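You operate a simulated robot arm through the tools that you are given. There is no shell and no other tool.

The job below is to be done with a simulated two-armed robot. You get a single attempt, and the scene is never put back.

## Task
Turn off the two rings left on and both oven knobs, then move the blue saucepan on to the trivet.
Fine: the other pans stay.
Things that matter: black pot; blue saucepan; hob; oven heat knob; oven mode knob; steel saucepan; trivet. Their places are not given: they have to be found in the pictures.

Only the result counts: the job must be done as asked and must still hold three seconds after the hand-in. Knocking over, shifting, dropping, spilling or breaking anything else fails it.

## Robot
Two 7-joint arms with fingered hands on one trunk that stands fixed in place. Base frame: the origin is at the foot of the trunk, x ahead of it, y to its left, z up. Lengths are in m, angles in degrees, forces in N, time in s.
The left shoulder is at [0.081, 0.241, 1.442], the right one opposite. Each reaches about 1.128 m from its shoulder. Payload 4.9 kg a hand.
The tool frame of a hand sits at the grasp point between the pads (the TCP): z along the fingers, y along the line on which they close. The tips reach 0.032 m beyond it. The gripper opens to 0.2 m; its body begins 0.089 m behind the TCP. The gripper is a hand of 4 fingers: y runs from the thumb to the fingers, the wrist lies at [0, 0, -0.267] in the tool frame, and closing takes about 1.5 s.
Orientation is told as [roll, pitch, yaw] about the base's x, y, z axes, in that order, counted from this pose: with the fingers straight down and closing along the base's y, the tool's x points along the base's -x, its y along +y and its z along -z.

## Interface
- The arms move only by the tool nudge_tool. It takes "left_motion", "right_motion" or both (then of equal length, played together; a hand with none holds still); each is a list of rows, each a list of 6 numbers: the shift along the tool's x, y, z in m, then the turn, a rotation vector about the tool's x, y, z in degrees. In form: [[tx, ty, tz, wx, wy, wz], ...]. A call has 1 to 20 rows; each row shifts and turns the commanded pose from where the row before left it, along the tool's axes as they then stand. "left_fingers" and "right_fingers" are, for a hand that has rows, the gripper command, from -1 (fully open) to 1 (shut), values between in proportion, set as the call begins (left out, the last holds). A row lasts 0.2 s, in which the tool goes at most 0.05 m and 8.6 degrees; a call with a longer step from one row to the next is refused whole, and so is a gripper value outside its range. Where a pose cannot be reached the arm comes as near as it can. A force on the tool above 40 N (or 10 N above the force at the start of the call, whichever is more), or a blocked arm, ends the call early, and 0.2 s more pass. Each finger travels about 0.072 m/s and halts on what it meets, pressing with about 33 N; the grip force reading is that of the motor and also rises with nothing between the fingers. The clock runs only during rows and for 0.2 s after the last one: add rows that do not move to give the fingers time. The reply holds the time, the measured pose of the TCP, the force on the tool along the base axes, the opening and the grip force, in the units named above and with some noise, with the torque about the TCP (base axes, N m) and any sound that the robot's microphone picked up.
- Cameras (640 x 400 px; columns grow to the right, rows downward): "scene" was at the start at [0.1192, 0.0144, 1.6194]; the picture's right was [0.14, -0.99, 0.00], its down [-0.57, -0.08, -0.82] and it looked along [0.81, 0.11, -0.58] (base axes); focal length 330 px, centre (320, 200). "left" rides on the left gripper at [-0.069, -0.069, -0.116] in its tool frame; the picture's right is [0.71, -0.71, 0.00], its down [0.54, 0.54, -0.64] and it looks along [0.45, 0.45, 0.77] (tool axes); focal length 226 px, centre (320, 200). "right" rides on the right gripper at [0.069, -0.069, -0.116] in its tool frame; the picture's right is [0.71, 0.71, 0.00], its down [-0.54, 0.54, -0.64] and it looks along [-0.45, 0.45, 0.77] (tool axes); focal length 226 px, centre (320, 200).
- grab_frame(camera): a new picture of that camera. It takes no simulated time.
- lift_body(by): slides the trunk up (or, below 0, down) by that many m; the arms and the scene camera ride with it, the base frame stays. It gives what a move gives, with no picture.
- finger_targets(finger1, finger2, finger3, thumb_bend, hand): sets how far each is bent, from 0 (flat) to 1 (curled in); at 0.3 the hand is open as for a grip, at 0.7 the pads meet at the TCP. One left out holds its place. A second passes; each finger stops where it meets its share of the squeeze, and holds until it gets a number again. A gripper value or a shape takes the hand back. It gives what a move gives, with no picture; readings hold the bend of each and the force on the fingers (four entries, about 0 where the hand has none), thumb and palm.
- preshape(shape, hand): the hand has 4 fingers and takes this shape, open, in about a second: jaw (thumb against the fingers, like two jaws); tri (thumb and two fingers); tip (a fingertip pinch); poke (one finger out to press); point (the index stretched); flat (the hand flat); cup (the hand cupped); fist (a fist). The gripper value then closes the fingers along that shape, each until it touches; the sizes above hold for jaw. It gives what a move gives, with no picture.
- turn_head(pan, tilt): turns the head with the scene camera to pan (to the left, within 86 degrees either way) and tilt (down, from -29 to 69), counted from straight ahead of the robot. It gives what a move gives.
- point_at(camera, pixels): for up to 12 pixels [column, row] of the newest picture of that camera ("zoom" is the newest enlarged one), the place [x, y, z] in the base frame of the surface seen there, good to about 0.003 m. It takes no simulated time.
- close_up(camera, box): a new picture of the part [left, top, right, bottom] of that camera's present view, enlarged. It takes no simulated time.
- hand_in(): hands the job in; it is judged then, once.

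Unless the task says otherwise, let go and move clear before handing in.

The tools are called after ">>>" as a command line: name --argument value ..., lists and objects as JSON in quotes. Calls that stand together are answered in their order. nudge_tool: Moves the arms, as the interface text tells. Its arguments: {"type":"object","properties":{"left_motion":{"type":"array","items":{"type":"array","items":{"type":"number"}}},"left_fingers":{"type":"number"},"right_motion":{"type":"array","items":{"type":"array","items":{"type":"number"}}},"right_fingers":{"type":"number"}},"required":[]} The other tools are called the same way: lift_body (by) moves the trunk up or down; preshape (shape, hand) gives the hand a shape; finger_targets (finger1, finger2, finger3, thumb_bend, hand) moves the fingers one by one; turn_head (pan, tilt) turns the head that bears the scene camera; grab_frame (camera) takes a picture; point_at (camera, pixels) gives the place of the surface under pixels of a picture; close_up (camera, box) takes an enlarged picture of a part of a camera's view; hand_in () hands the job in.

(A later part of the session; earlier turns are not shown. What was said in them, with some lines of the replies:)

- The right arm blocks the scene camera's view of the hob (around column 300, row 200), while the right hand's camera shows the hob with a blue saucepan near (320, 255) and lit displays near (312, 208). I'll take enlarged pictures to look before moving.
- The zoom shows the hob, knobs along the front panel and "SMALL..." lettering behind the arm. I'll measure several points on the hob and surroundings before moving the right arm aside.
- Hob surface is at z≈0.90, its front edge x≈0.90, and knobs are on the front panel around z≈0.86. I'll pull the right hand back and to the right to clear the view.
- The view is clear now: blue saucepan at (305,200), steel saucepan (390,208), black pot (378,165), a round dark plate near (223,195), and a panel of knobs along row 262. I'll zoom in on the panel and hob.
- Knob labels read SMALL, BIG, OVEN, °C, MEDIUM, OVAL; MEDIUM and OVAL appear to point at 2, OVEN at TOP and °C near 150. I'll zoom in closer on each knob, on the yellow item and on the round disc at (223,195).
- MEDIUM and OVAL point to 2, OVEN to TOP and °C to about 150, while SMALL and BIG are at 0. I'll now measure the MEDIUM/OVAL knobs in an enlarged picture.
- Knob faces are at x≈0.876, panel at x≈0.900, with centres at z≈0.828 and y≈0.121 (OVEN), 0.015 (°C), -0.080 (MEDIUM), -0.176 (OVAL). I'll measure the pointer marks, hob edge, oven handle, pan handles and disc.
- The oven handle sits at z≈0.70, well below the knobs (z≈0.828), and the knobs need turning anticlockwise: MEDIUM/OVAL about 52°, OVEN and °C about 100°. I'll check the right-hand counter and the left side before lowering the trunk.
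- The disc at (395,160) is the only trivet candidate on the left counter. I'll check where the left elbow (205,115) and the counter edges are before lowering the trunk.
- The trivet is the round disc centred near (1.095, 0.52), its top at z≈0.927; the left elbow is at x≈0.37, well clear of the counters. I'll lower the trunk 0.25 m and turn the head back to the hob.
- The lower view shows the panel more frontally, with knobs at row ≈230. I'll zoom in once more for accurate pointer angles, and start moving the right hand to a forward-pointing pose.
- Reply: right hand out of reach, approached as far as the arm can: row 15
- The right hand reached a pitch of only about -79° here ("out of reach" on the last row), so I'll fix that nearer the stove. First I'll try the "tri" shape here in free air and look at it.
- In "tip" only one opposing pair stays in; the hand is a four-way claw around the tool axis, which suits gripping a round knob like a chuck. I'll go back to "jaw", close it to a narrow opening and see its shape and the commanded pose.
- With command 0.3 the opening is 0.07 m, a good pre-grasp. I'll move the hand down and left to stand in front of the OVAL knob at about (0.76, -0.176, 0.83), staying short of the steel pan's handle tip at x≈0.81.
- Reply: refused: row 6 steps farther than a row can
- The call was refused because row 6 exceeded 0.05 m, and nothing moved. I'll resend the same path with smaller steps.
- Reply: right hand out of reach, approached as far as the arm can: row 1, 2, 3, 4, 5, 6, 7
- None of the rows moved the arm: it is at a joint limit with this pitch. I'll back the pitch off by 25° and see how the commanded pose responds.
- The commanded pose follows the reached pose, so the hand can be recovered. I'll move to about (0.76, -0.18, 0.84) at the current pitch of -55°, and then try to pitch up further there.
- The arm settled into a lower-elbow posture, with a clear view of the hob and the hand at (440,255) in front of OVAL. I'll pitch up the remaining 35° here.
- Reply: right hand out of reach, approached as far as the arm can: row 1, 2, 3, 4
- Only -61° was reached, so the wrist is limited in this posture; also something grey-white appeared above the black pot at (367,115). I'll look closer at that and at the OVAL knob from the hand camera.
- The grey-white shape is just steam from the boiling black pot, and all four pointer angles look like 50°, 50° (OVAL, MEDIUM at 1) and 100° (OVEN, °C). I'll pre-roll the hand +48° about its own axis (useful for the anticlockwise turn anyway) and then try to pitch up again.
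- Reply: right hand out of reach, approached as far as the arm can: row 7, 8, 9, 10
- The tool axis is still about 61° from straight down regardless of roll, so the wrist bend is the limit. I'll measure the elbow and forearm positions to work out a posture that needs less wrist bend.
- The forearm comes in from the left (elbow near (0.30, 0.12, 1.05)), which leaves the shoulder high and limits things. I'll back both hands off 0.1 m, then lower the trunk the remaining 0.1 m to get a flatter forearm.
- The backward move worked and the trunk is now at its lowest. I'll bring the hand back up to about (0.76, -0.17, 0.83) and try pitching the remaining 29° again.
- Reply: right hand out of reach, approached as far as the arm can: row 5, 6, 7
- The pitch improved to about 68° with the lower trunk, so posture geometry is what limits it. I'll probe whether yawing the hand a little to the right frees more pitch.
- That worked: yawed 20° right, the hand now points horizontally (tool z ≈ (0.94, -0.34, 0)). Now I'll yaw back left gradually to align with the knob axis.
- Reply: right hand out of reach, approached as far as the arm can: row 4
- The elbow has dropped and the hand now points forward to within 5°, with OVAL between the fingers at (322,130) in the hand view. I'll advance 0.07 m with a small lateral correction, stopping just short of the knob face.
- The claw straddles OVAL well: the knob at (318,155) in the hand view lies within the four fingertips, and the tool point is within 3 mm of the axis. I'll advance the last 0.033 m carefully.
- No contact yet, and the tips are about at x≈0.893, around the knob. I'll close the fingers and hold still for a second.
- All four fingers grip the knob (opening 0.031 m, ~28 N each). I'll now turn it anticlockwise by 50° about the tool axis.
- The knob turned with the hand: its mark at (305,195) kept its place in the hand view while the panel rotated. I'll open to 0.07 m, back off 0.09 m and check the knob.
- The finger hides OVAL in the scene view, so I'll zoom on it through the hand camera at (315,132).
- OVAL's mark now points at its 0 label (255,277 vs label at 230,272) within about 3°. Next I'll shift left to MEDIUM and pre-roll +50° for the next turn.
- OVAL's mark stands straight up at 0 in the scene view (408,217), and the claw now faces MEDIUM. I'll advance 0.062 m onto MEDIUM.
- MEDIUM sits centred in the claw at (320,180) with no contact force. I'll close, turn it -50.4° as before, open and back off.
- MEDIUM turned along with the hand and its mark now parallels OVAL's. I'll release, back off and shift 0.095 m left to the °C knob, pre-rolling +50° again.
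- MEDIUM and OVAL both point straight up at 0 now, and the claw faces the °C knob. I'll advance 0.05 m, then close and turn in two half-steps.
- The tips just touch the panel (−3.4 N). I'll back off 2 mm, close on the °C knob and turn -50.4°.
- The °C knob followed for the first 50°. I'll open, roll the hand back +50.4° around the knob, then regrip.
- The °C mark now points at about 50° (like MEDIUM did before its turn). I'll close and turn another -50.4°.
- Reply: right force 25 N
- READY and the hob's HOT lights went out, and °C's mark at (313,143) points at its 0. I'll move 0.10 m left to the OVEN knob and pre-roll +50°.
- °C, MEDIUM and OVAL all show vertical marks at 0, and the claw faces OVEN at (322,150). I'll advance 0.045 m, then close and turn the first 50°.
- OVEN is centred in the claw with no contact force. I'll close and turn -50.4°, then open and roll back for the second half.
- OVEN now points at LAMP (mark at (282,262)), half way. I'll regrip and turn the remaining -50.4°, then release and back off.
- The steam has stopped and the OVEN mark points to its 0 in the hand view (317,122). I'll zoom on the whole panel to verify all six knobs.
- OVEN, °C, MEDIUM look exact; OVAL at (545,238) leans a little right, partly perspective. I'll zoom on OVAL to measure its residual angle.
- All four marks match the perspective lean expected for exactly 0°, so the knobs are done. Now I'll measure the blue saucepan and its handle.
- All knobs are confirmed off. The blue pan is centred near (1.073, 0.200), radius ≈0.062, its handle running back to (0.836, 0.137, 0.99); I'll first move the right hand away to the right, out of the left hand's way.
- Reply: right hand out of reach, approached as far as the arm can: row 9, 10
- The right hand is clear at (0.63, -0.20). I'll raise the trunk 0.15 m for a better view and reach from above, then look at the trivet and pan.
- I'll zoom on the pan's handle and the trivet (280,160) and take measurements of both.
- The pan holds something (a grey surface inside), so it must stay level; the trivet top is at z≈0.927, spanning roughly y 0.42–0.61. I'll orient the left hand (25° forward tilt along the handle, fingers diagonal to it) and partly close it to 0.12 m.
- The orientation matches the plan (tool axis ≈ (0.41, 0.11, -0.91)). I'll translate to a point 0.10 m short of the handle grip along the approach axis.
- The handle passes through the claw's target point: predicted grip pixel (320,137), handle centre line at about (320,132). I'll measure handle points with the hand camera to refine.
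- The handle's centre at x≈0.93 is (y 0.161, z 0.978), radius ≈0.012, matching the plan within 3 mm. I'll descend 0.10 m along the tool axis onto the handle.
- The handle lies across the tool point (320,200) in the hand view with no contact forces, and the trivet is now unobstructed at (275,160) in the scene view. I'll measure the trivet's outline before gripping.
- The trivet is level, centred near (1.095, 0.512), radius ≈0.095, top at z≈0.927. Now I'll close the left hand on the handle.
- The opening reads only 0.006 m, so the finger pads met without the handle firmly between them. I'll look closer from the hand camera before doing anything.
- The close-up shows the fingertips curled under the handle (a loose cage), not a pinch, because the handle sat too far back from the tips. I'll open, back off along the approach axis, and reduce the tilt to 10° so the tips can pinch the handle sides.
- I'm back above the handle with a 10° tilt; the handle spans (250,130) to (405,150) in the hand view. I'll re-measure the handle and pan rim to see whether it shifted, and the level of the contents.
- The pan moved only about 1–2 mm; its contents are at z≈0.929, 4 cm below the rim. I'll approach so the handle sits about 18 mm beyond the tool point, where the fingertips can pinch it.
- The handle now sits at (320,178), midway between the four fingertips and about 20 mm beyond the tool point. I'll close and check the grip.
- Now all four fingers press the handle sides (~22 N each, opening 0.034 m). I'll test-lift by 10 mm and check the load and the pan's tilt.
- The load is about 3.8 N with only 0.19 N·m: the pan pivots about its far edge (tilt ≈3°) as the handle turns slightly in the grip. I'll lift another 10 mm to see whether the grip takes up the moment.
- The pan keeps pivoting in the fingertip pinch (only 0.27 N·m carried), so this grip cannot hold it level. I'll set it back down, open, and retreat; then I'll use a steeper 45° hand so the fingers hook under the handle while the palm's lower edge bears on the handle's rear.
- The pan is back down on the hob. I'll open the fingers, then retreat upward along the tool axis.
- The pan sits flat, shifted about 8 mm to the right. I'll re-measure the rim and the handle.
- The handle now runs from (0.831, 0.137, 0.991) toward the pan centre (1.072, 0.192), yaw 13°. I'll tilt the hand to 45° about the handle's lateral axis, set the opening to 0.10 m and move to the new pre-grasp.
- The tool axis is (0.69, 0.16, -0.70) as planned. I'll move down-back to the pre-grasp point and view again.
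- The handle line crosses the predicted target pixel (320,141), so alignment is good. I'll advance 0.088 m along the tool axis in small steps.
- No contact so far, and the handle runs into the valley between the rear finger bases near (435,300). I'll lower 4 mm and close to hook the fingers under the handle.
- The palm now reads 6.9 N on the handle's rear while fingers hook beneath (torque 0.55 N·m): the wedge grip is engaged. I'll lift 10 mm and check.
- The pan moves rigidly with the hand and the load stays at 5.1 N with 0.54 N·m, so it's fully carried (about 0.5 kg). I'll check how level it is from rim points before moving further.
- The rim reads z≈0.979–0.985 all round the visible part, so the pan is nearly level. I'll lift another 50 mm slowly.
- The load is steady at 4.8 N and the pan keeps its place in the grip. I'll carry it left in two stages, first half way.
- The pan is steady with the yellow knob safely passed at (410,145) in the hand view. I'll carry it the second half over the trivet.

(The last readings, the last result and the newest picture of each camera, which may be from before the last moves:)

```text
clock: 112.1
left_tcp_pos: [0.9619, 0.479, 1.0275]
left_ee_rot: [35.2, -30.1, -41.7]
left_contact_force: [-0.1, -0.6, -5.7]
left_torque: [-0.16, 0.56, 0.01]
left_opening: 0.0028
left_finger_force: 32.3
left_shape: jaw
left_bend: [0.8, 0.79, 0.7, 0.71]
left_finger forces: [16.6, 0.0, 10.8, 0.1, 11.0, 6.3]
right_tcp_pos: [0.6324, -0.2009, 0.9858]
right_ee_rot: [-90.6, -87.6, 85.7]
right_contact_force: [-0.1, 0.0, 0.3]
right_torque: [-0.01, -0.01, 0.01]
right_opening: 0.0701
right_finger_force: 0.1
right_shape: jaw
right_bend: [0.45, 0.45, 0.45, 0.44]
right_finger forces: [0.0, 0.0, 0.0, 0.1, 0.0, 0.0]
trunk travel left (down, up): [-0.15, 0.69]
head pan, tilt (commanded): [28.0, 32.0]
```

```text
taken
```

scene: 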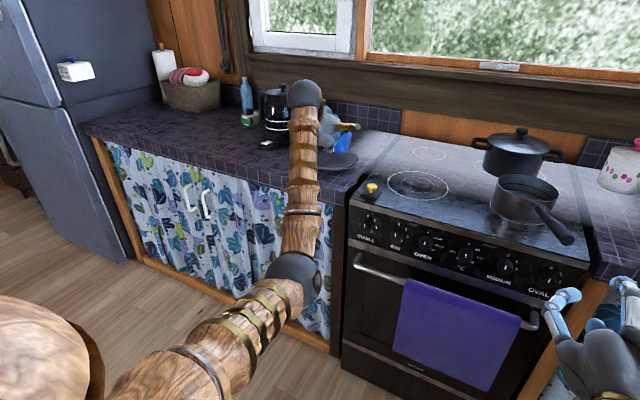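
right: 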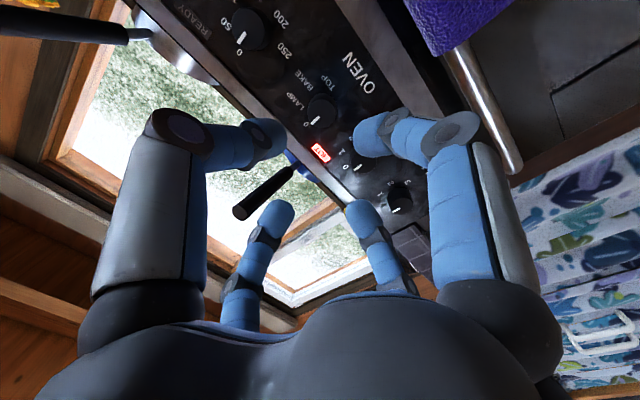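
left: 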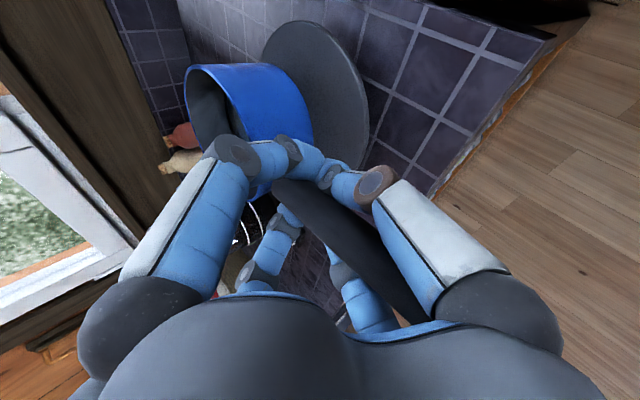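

The pan is above the trivet: in the hand view the disc's edge runs around (365,100). I'll measure the pan's rim and the disc's edge to check the centring.

>>> point_at --camera "left" --pixels '[[188, 70], [187, 100], [200, 140], [225, 66], [366, 105], [340, 45], [300, 26], [272, 40], [365, 140], [340, 100], [300, 100], [325, 90]]'

>>> close_up --camera "scene" --box '[270, 70, 400, 200]'

```text
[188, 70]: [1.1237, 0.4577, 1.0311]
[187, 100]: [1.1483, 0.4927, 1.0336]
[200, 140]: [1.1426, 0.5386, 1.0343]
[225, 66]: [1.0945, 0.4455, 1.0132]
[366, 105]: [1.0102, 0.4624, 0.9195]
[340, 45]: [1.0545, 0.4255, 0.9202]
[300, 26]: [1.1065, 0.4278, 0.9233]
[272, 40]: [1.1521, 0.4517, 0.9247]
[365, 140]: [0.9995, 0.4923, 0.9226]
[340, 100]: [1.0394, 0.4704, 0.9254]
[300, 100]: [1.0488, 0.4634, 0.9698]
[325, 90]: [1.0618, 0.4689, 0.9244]
```

```text
3.08 times, centred on (335, 135) of scene
```

zoom: 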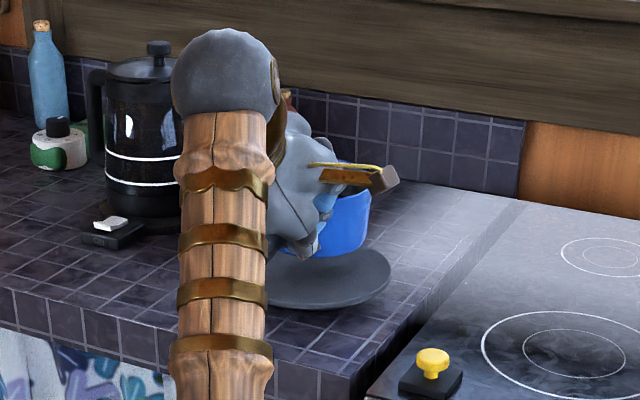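

The pan's centre is at about (1.089, 0.509), within 8 mm of the trivet's centre, and its bottom is at z≈0.964. I'll lower 30 mm and then feel for contact.

>>> nudge_tool --left_motion '[[0.0037, -0.0037, 0.0053, 0, 0, 0], [0.0037, -0.0037, 0.0053, 0, 0, 0], [0.0037, -0.0037, 0.0053, 0, 0, 0], [0.0037, -0.0037, 0.0053, 0, 0, 0], [0, 0, 0, 0, 0, 0]]'

>>> grab_frame --camera "left"

>>> close_up --camera "scene" --box '[310, 110, 380, 180]'

```text
clock: 113.3
left_tcp_pos: [0.9626, 0.4783, 0.9965]
left_ee_rot: [35.2, -30.0, -41.9]
left_contact_force: [-0.1, -0.1, -6.2]
left_torque: [-0.14, 0.53, 0.03]
left_opening: 0.003
left_finger_force: 32.9
left_shape: jaw
left_bend: [0.8, 0.79, 0.7, 0.71]
left_finger forces: [16.6, 0.0, 10.7, 0.0, 10.8, 6.2]
right_tcp_pos: [0.6313, -0.2013, 0.9864]
right_ee_rot: [-90.8, -87.7, 85.8]
right_contact_force: [0.6, -0.4, -0.1]
right_torque: [0.02, 0.03, 0.02]
right_opening: 0.0701
right_finger_force: 0.0
right_shape: jaw
right_bend: [0.45, 0.45, 0.45, 0.44]
right_finger forces: [0.0, 0.0, 0.0, 0.0, 0.1, 0.0]
trunk travel left (down, up): [-0.15, 0.69]
head pan, tilt (commanded): [28.0, 32.0]
```

```text
taken
```

left: 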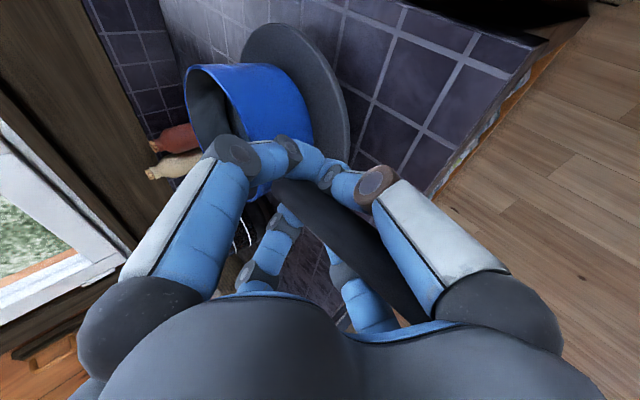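

```text
5.71 times, centred on (345, 145) of scene
```

zoom: 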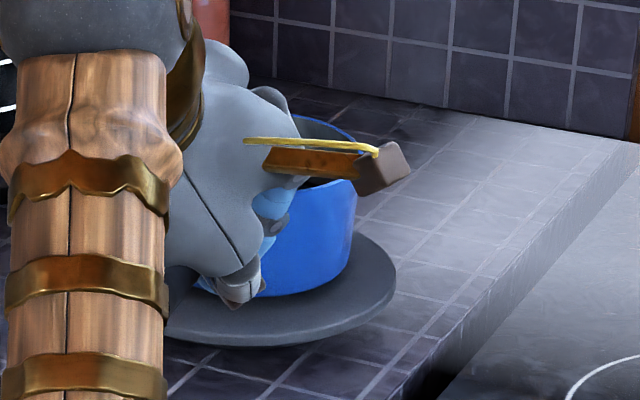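

The pan is just above the disc and the load is unchanged (-6.2 N). I'll lower by another 8 mm slowly and watch the load.

>>> nudge_tool --left_motion '[[0.001, -0.001, 0.0014, 0, 0, 0], [0.001, -0.001, 0.0014, 0, 0, 0], [0.001, -0.001, 0.0014, 0, 0, 0], [0, 0, 0, 0, 0, 0]]'

>>> nudge_tool --left_motion '[[0.001, -0.001, 0.0014, 0, 0, 0], [0, 0, 0, 0, 0, 0]]'

>>> point_at --camera "left" --pixels '[[188, 70], [187, 100], [200, 140]]'

```text
clock: 114.3
left_tcp_pos: [0.9619, 0.4783, 0.9906]
left_ee_rot: [35.2, -30.0, -41.7]
left_contact_force: [0.3, -0.7, -5.3]
left_torque: [-0.14, 0.54, 0.02]
left_opening: 0.0027
left_finger_force: 33.0
left_shape: jaw
left_bend: [0.8, 0.79, 0.7, 0.71]
left_finger forces: [16.7, 0.0, 10.8, 0.1, 10.8, 6.2]
right_tcp_pos: [0.6336, -0.2012, 0.9855]
right_ee_rot: [-90.7, -87.6, 85.7]
right_contact_force: [0.3, 1.5, -0.2]
right_torque: [0.01, -0.01, 0.02]
right_opening: 0.0701
right_finger_force: 0.1
right_shape: jaw
right_bend: [0.45, 0.45, 0.45, 0.44]
right_finger forces: [0.0, 0.1, 0.0, 0.0, 0.0, 0.0]
trunk travel left (down, up): [-0.15, 0.69]
head pan, tilt (commanded): [28.0, 32.0]
```

```text
clock: 114.9
left_tcp_pos: [0.9622, 0.4806, 0.9886]
left_ee_rot: [35.2, -30.1, -41.7]
left_contact_force: [-0.4, -0.8, -4.3]
left_torque: [-0.14, 0.48, 0.0]
left_opening: 0.003
left_finger_force: 33.2
left_shape: jaw
left_bend: [0.8, 0.79, 0.7, 0.71]
left_finger forces: [16.1, 0.0, 10.6, 0.1, 10.2, 5.7]
right_tcp_pos: [0.633, -0.2005, 0.9855]
right_ee_rot: [-90.9, -87.5, 85.8]
right_contact_force: [0.1, 0.5, 0.4]
right_torque: [-0.04, 0.02, 0.0]
right_opening: 0.0698
right_finger_force: 0.2
right_shape: jaw
right_bend: [0.45, 0.45, 0.45, 0.44]
right_finger forces: [0.0, 0.0, 0.0, 0.0, 0.0, 0.0]
trunk travel left (down, up): [-0.15, 0.69]
head pan, tilt (commanded): [28.0, 32.0]
```

```text
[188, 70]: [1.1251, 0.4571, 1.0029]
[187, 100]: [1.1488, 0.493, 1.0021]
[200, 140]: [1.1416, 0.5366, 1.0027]
```

The load is starting to fall (-4.3 N), so the pan is touching the trivet. I'll keep lowering in 1.5 mm steps.

>>> nudge_tool --left_motion '[[0.0008, -0.0008, 0.0011, 0, 0, 0], [0, 0, 0, 0, 0, 0]]'

>>> nudge_tool --left_motion '[[0.0008, -0.0008, 0.0011, 0, 0, 0], [0, 0, 0, 0, 0, 0]]'

>>> grab_frame --camera "left"

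>>> close_up --camera "scene" --box '[310, 110, 380, 180]'

```text
clock: 115.5
left_tcp_pos: [0.962, 0.4801, 0.988]
left_ee_rot: [35.2, -30.0, -41.7]
left_contact_force: [-0.5, -0.2, -3.0]
left_torque: [-0.12, 0.31, 0.02]
left_opening: 0.0029
left_finger_force: 33.1
left_shape: jaw
left_bend: [0.8, 0.79, 0.7, 0.71]
left_finger forces: [15.9, 0.0, 10.1, 0.0, 9.2, 4.6]
right_tcp_pos: [0.6324, -0.2014, 0.9865]
right_ee_rot: [-91.2, -87.5, 86.3]
right_contact_force: [0.2, 0.7, 0.7]
right_torque: [0.0, 0.04, -0.01]
right_opening: 0.07
right_finger_force: 0.1
right_shape: jaw
right_bend: [0.45, 0.45, 0.45, 0.44]
right_finger forces: [0.0, 0.1, 0.1, 0.0, 0.0, 0.0]
trunk travel left (down, up): [-0.15, 0.69]
head pan, tilt (commanded): [28.0, 32.0]
```

```text
clock: 116.1
left_tcp_pos: [0.9618, 0.4786, 0.9859]
left_ee_rot: [35.2, -30.0, -41.8]
left_contact_force: [-0.1, 1.2, -1.2]
left_torque: [-0.06, 0.11, 0.11]
left_opening: 0.003
left_finger_force: 32.8
left_shape: jaw
left_bend: [0.8, 0.79, 0.7, 0.71]
left_finger forces: [16.2, 0.1, 8.6, 0.0, 7.1, 2.8]
right_tcp_pos: [0.6331, -0.201, 0.9866]
right_ee_rot: [-91.5, -87.6, 86.4]
right_contact_force: [-0.6, -0.4, 0.0]
right_torque: [0.01, 0.04, -0.01]
right_opening: 0.0699
right_finger_force: 0.1
right_shape: jaw
right_bend: [0.45, 0.45, 0.45, 0.44]
right_finger forces: [0.0, 0.0, 0.0, 0.0, 0.0, 0.0]
trunk travel left (down, up): [-0.15, 0.69]
head pan, tilt (commanded): [28.0, 32.0]
```

```text
taken
```

left: 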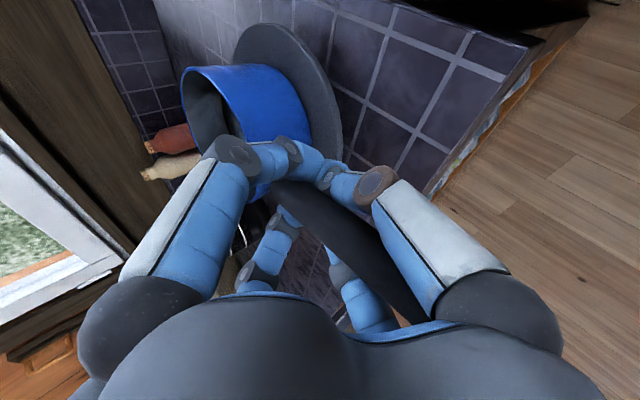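

```text
5.71 times, centred on (345, 145) of scene
```

zoom: 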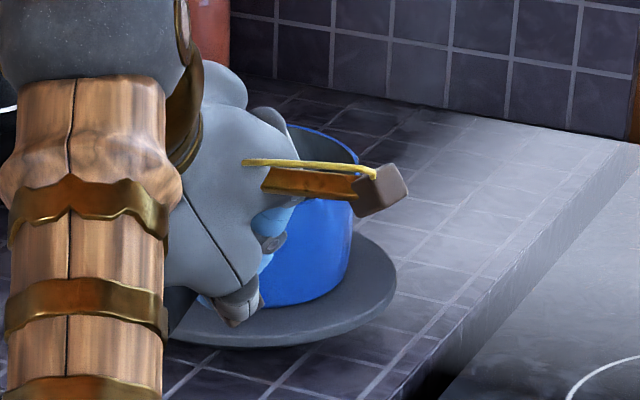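

Only 1.2 N remains on the hand, so the pan rests on the trivet. I'll open the fingers to 0.10 m in place and check the pan before retreating.

>>> nudge_tool --left_motion '[[0, 0, 0, 0, 0, 0], [0, 0, 0, 0, 0, 0], [0, 0, 0, 0, 0, 0], [0, 0, 0, 0, 0, 0], [0, 0, 0, 0, 0, 0], [0, 0, 0, 0, 0, 0]]' --left_fingers 0.0

>>> grab_frame --camera "left"

>>> close_up --camera "scene" --box '[310, 110, 380, 180]'

```text
clock: 117.5
left_tcp_pos: [0.9614, 0.4789, 0.9861]
left_ee_rot: [35.3, -29.9, -41.8]
left_contact_force: [0.8, 0.4, 1.2]
left_torque: [-0.01, 0.06, 0.0]
left_opening: 0.0994
left_finger_force: 0.1
left_shape: jaw
left_bend: [0.38, 0.38, 0.38, 0.36]
left_finger forces: [0.1, 0.0, 0.0, 0.0, 0.0, 0.5]
right_tcp_pos: [0.631, -0.2009, 0.9859]
right_ee_rot: [-91.7, -87.7, 86.5]
right_contact_force: [0.1, 0.2, 0.5]
right_torque: [0.02, 0.0, -0.01]
right_opening: 0.07
right_finger_force: 0.0
right_shape: jaw
right_bend: [0.45, 0.45, 0.45, 0.44]
right_finger forces: [0.0, 0.1, 0.0, 0.0, 0.0, 0.0]
trunk travel left (down, up): [-0.15, 0.69]
head pan, tilt (commanded): [28.0, 32.0]
```

```text
taken
```

left: 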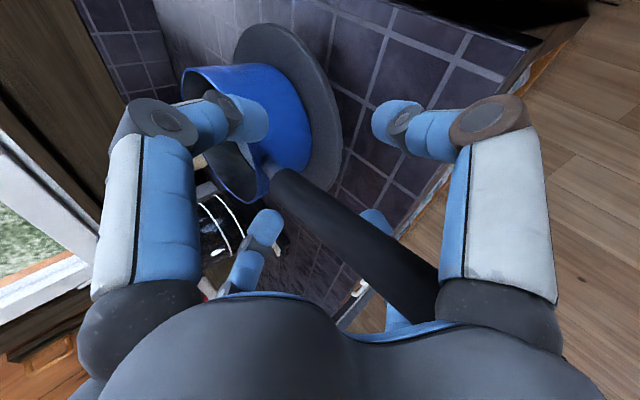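

```text
5.71 times, centred on (345, 145) of scene
```

zoom: 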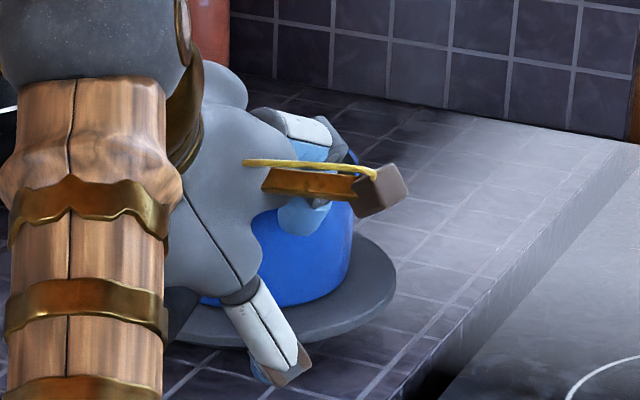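

The pan stays put, resting on the trivet, with only 0.5 N on the palm. I'll lift slightly, then retreat back along the tool axis.

>>> nudge_tool --left_motion '[[-0.002, 0.002, -0.0028, 0, 0, 0], [-0.002, 0.002, -0.0028, 0, 0, 0], [0, 0, -0.015, 0, 0, 0], [0, 0, -0.015, 0, 0, 0], [0, 0, -0.02, 0, 0, 0], [0, 0, -0.025, 0, 0, 0], [0, 0, -0.03, 0, 0, 0], [0, 0, -0.03, 0, 0, 0], [0, 0, 0, 0, 0, 0]]'

>>> grab_frame --camera "left"

>>> grab_frame --camera "scene"

```text
clock: 119.5
left_tcp_pos: [0.8662, 0.4555, 1.0895]
left_ee_rot: [35.4, -30.1, -41.8]
left_contact_force: [-0.2, 0.2, 0.1]
left_torque: [-0.01, 0.04, 0.02]
left_opening: 0.0996
left_finger_force: 0.0
left_shape: jaw
left_bend: [0.38, 0.38, 0.38, 0.36]
left_finger forces: [0.1, 0.0, 0.0, 0.0, 0.0, 0.1]
right_tcp_pos: [0.6329, -0.2003, 0.9865]
right_ee_rot: [-91.0, -87.7, 86.0]
right_contact_force: [0.2, -0.5, 0.3]
right_torque: [0.0, -0.01, -0.02]
right_opening: 0.0703
right_finger_force: 0.1
right_shape: jaw
right_bend: [0.45, 0.45, 0.45, 0.44]
right_finger forces: [0.0, 0.0, 0.0, 0.0, 0.1, 0.0]
trunk travel left (down, up): [-0.15, 0.69]
head pan, tilt (commanded): [28.0, 32.0]
```

```text
taken
```

left: 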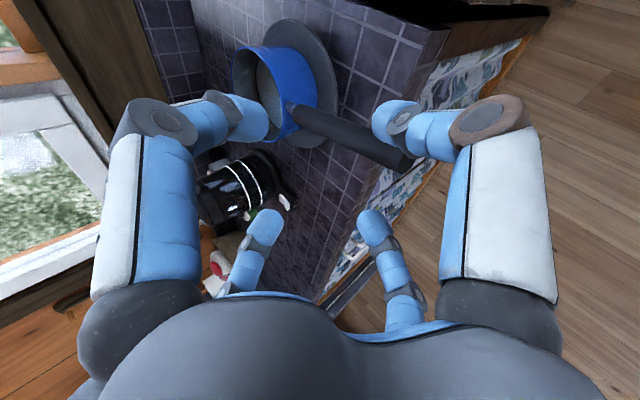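

```text
taken
```

scene: 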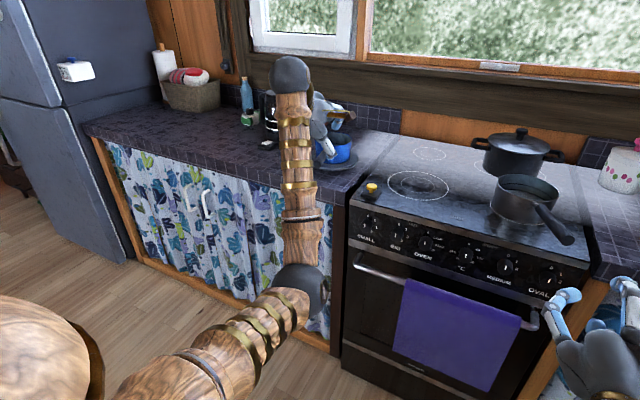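

The pan remains on the trivet and the hand is free. I'll draw the left hand further back and then inspect everything.

>>> nudge_tool --left_motion '[[0.0174, -0.0068, -0.0289, 0, 0, 0], [0.0174, -0.0068, -0.0289, 0, 0, 0], [0.0174, -0.0068, -0.0289, 0, 0, 0], [0.0174, -0.0068, -0.0289, 0, 0, 0], [0.0174, -0.0068, -0.0289, 0, 0, 0], [0.0174, -0.0068, -0.0289, 0, 0, 0], [0, 0, 0, 0, 0, 0]]'

>>> grab_frame --camera "scene"

>>> grab_frame --camera "left"

```text
clock: 121.1
left_tcp_pos: [0.6686, 0.4584, 1.1397]
left_ee_rot: [35.2, -29.9, -41.7]
left_contact_force: [1.2, 0.3, -0.9]
left_torque: [0.01, 0.0, -0.01]
left_opening: 0.0998
left_finger_force: 0.1
left_shape: jaw
left_bend: [0.38, 0.38, 0.38, 0.36]
left_finger forces: [0.0, 0.0, 0.0, 0.1, 0.1, 0.1]
right_tcp_pos: [0.633, -0.2001, 0.9861]
right_ee_rot: [-90.7, -87.7, 85.6]
right_contact_force: [1.1, 0.5, -0.7]
right_torque: [-0.01, 0.0, 0.03]
right_opening: 0.0697
right_finger_force: 0.0
right_shape: jaw
right_bend: [0.45, 0.45, 0.45, 0.44]
right_finger forces: [0.0, 0.1, 0.1, 0.0, 0.0, 0.0]
trunk travel left (down, up): [-0.15, 0.69]
head pan, tilt (commanded): [28.0, 32.0]
```

```text
taken
```

scene: 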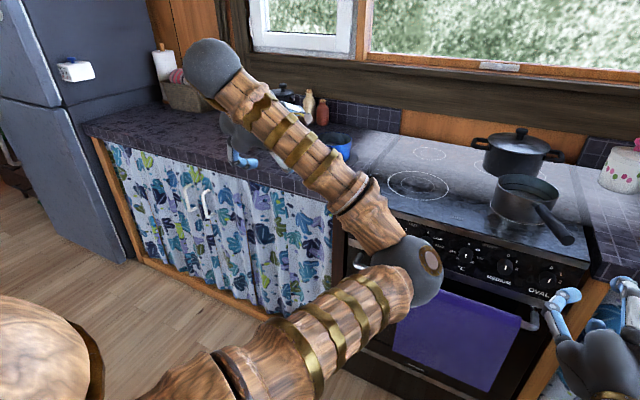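

```text
taken
```

left: 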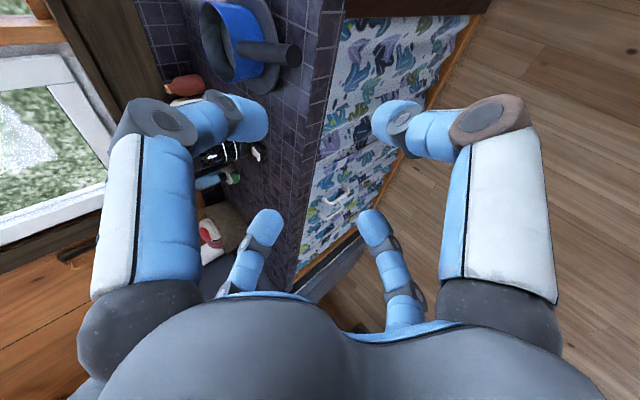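

The hand is clear, though the left elbow swung toward the centre (415,275). I'll check its distance from the oven and inspect the pan, pots and knobs.

>>> point_at --camera "scene" --pixels '[[415, 275], [440, 265], [370, 220], [340, 300], [340, 148], [335, 140], [518, 150], [520, 200], [423, 185]]'

>>> close_up --camera "scene" --box '[300, 110, 400, 175]'

>>> close_up --camera "left" --box '[160, 0, 340, 110]'

>>> turn_head --pan 10 --tilt 32

>>> grab_frame --camera "scene"

```text
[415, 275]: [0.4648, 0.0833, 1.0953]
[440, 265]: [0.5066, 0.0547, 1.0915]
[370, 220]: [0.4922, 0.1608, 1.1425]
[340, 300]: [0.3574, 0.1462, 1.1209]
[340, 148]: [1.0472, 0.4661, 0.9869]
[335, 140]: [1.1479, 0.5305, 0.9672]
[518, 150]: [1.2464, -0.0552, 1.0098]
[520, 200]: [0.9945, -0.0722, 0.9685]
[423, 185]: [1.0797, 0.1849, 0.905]
```

```text
6.15 times, centred on (350, 142) of scene
```

zoom: 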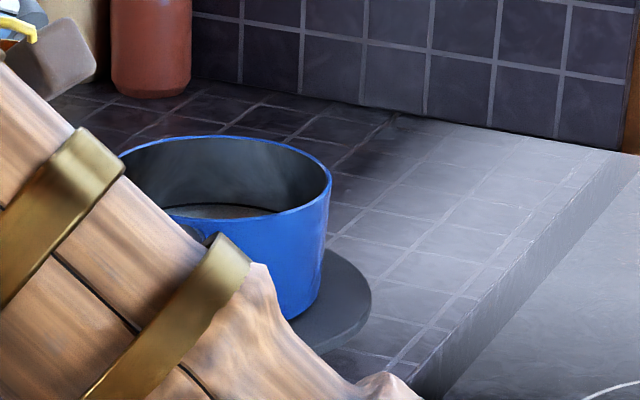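

```text
3.56 times, centred on (250, 55) of left
```

zoom: 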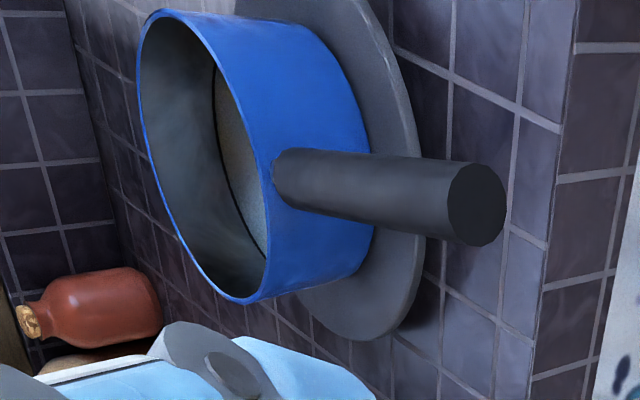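

```text
clock: 121.9
left_tcp_pos: [0.667, 0.4589, 1.1392]
left_ee_rot: [35.3, -30.1, -41.7]
left_contact_force: [-0.1, -0.2, 0.2]
left_torque: [-0.03, -0.02, -0.02]
left_opening: 0.0998
left_finger_force: 0.1
left_shape: jaw
left_bend: [0.38, 0.38, 0.38, 0.36]
left_finger forces: [0.1, 0.0, 0.1, 0.0, 0.0, 0.1]
right_tcp_pos: [0.6325, -0.2021, 0.9865]
right_ee_rot: [-91.5, -87.6, 86.6]
right_contact_force: [-0.5, -0.3, -0.8]
right_torque: [0.02, -0.03, -0.01]
right_opening: 0.0701
right_finger_force: 0.1
right_shape: jaw
right_bend: [0.45, 0.45, 0.45, 0.44]
right_finger forces: [0.0, 0.0, 0.0, 0.0, 0.0, 0.1]
trunk travel left (down, up): [-0.15, 0.69]
head pan, tilt (commanded): [10.0, 32.0]
```

```text
taken
```

scene: 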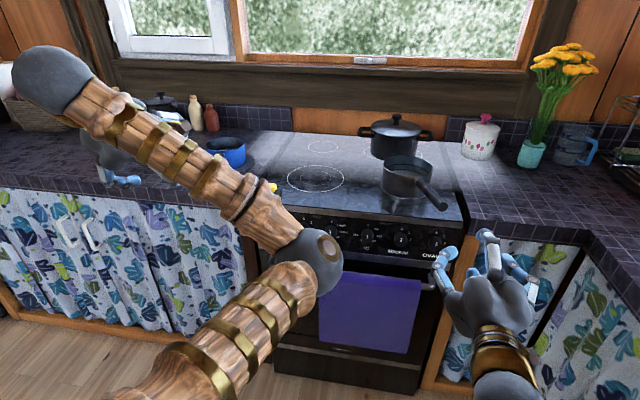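

The pan sits on the trivet in both views and the other pots are in place. I'll check the rim is level and re-verify the visible knobs.

>>> close_up --camera "left" --box '[160, 0, 340, 110]'

>>> point_at --camera "zoom" --pixels '[[152, 15], [142, 90], [175, 215], [245, 297], [268, 230], [225, 55], [400, 60], [415, 180], [395, 290], [340, 335], [370, 200]]'

>>> close_up --camera "scene" --box '[280, 200, 480, 270]'

```text
3.56 times, centred on (250, 55) of left
```

zoom: 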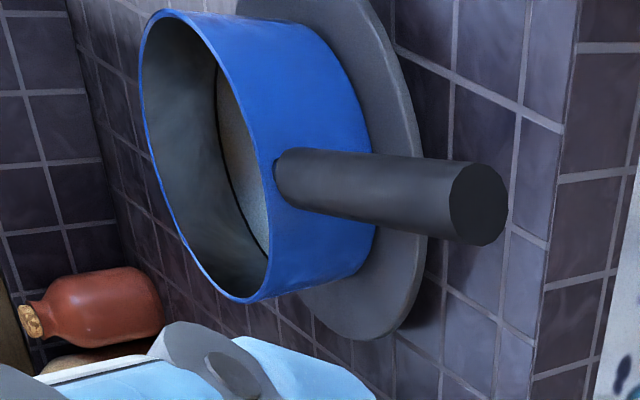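

```text
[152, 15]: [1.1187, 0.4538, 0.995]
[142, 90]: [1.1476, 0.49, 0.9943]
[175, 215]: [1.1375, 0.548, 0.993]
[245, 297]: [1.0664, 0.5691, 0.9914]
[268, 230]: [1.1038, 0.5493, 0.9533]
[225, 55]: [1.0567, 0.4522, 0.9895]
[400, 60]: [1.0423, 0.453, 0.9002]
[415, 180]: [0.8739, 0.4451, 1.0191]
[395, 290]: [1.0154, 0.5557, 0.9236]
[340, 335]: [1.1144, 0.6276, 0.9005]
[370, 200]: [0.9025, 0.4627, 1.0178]
```

```text
3.20 times, centred on (380, 235) of scene
```

zoom: 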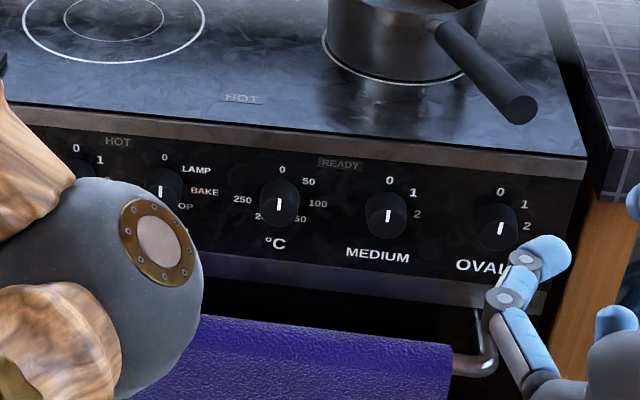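

The rim is level (z 0.991–0.995) with the pan centred on the trivet at about (1.087, 0.508). All the visible knobs point to 0, and the HOT and READY lights are out. The other pans are untouched and both hands are clear, so I'm handing in.

>>> hand_in

```text
The job is handed in.
```

The job is done and handed in. I don't have the judge's result.

- **Rings:** OVAL and MEDIUM were the two left on, each at about setting 1. Both marks now point straight up at 0.
- **Oven knobs:** the mode knob was at about BAKE and the °C knob at about 100. Both marks now point to 0, and the READY and HOT lights have gone out.
- **Blue saucepan:** it sits level on the trivet, about 1 cm or less off centre.
    - My first two grips on the handle didn't work. During those tries the pan tilted about 6° and slid about 8 mm on the hob. I saw no spill.
    - I then changed the grip and carried it across level.
- **Other pans:** I didn't touch the steel saucepan or the black pot, and both were still in place in the last pictures.

Both hands were open and clear of everything when I handed in.
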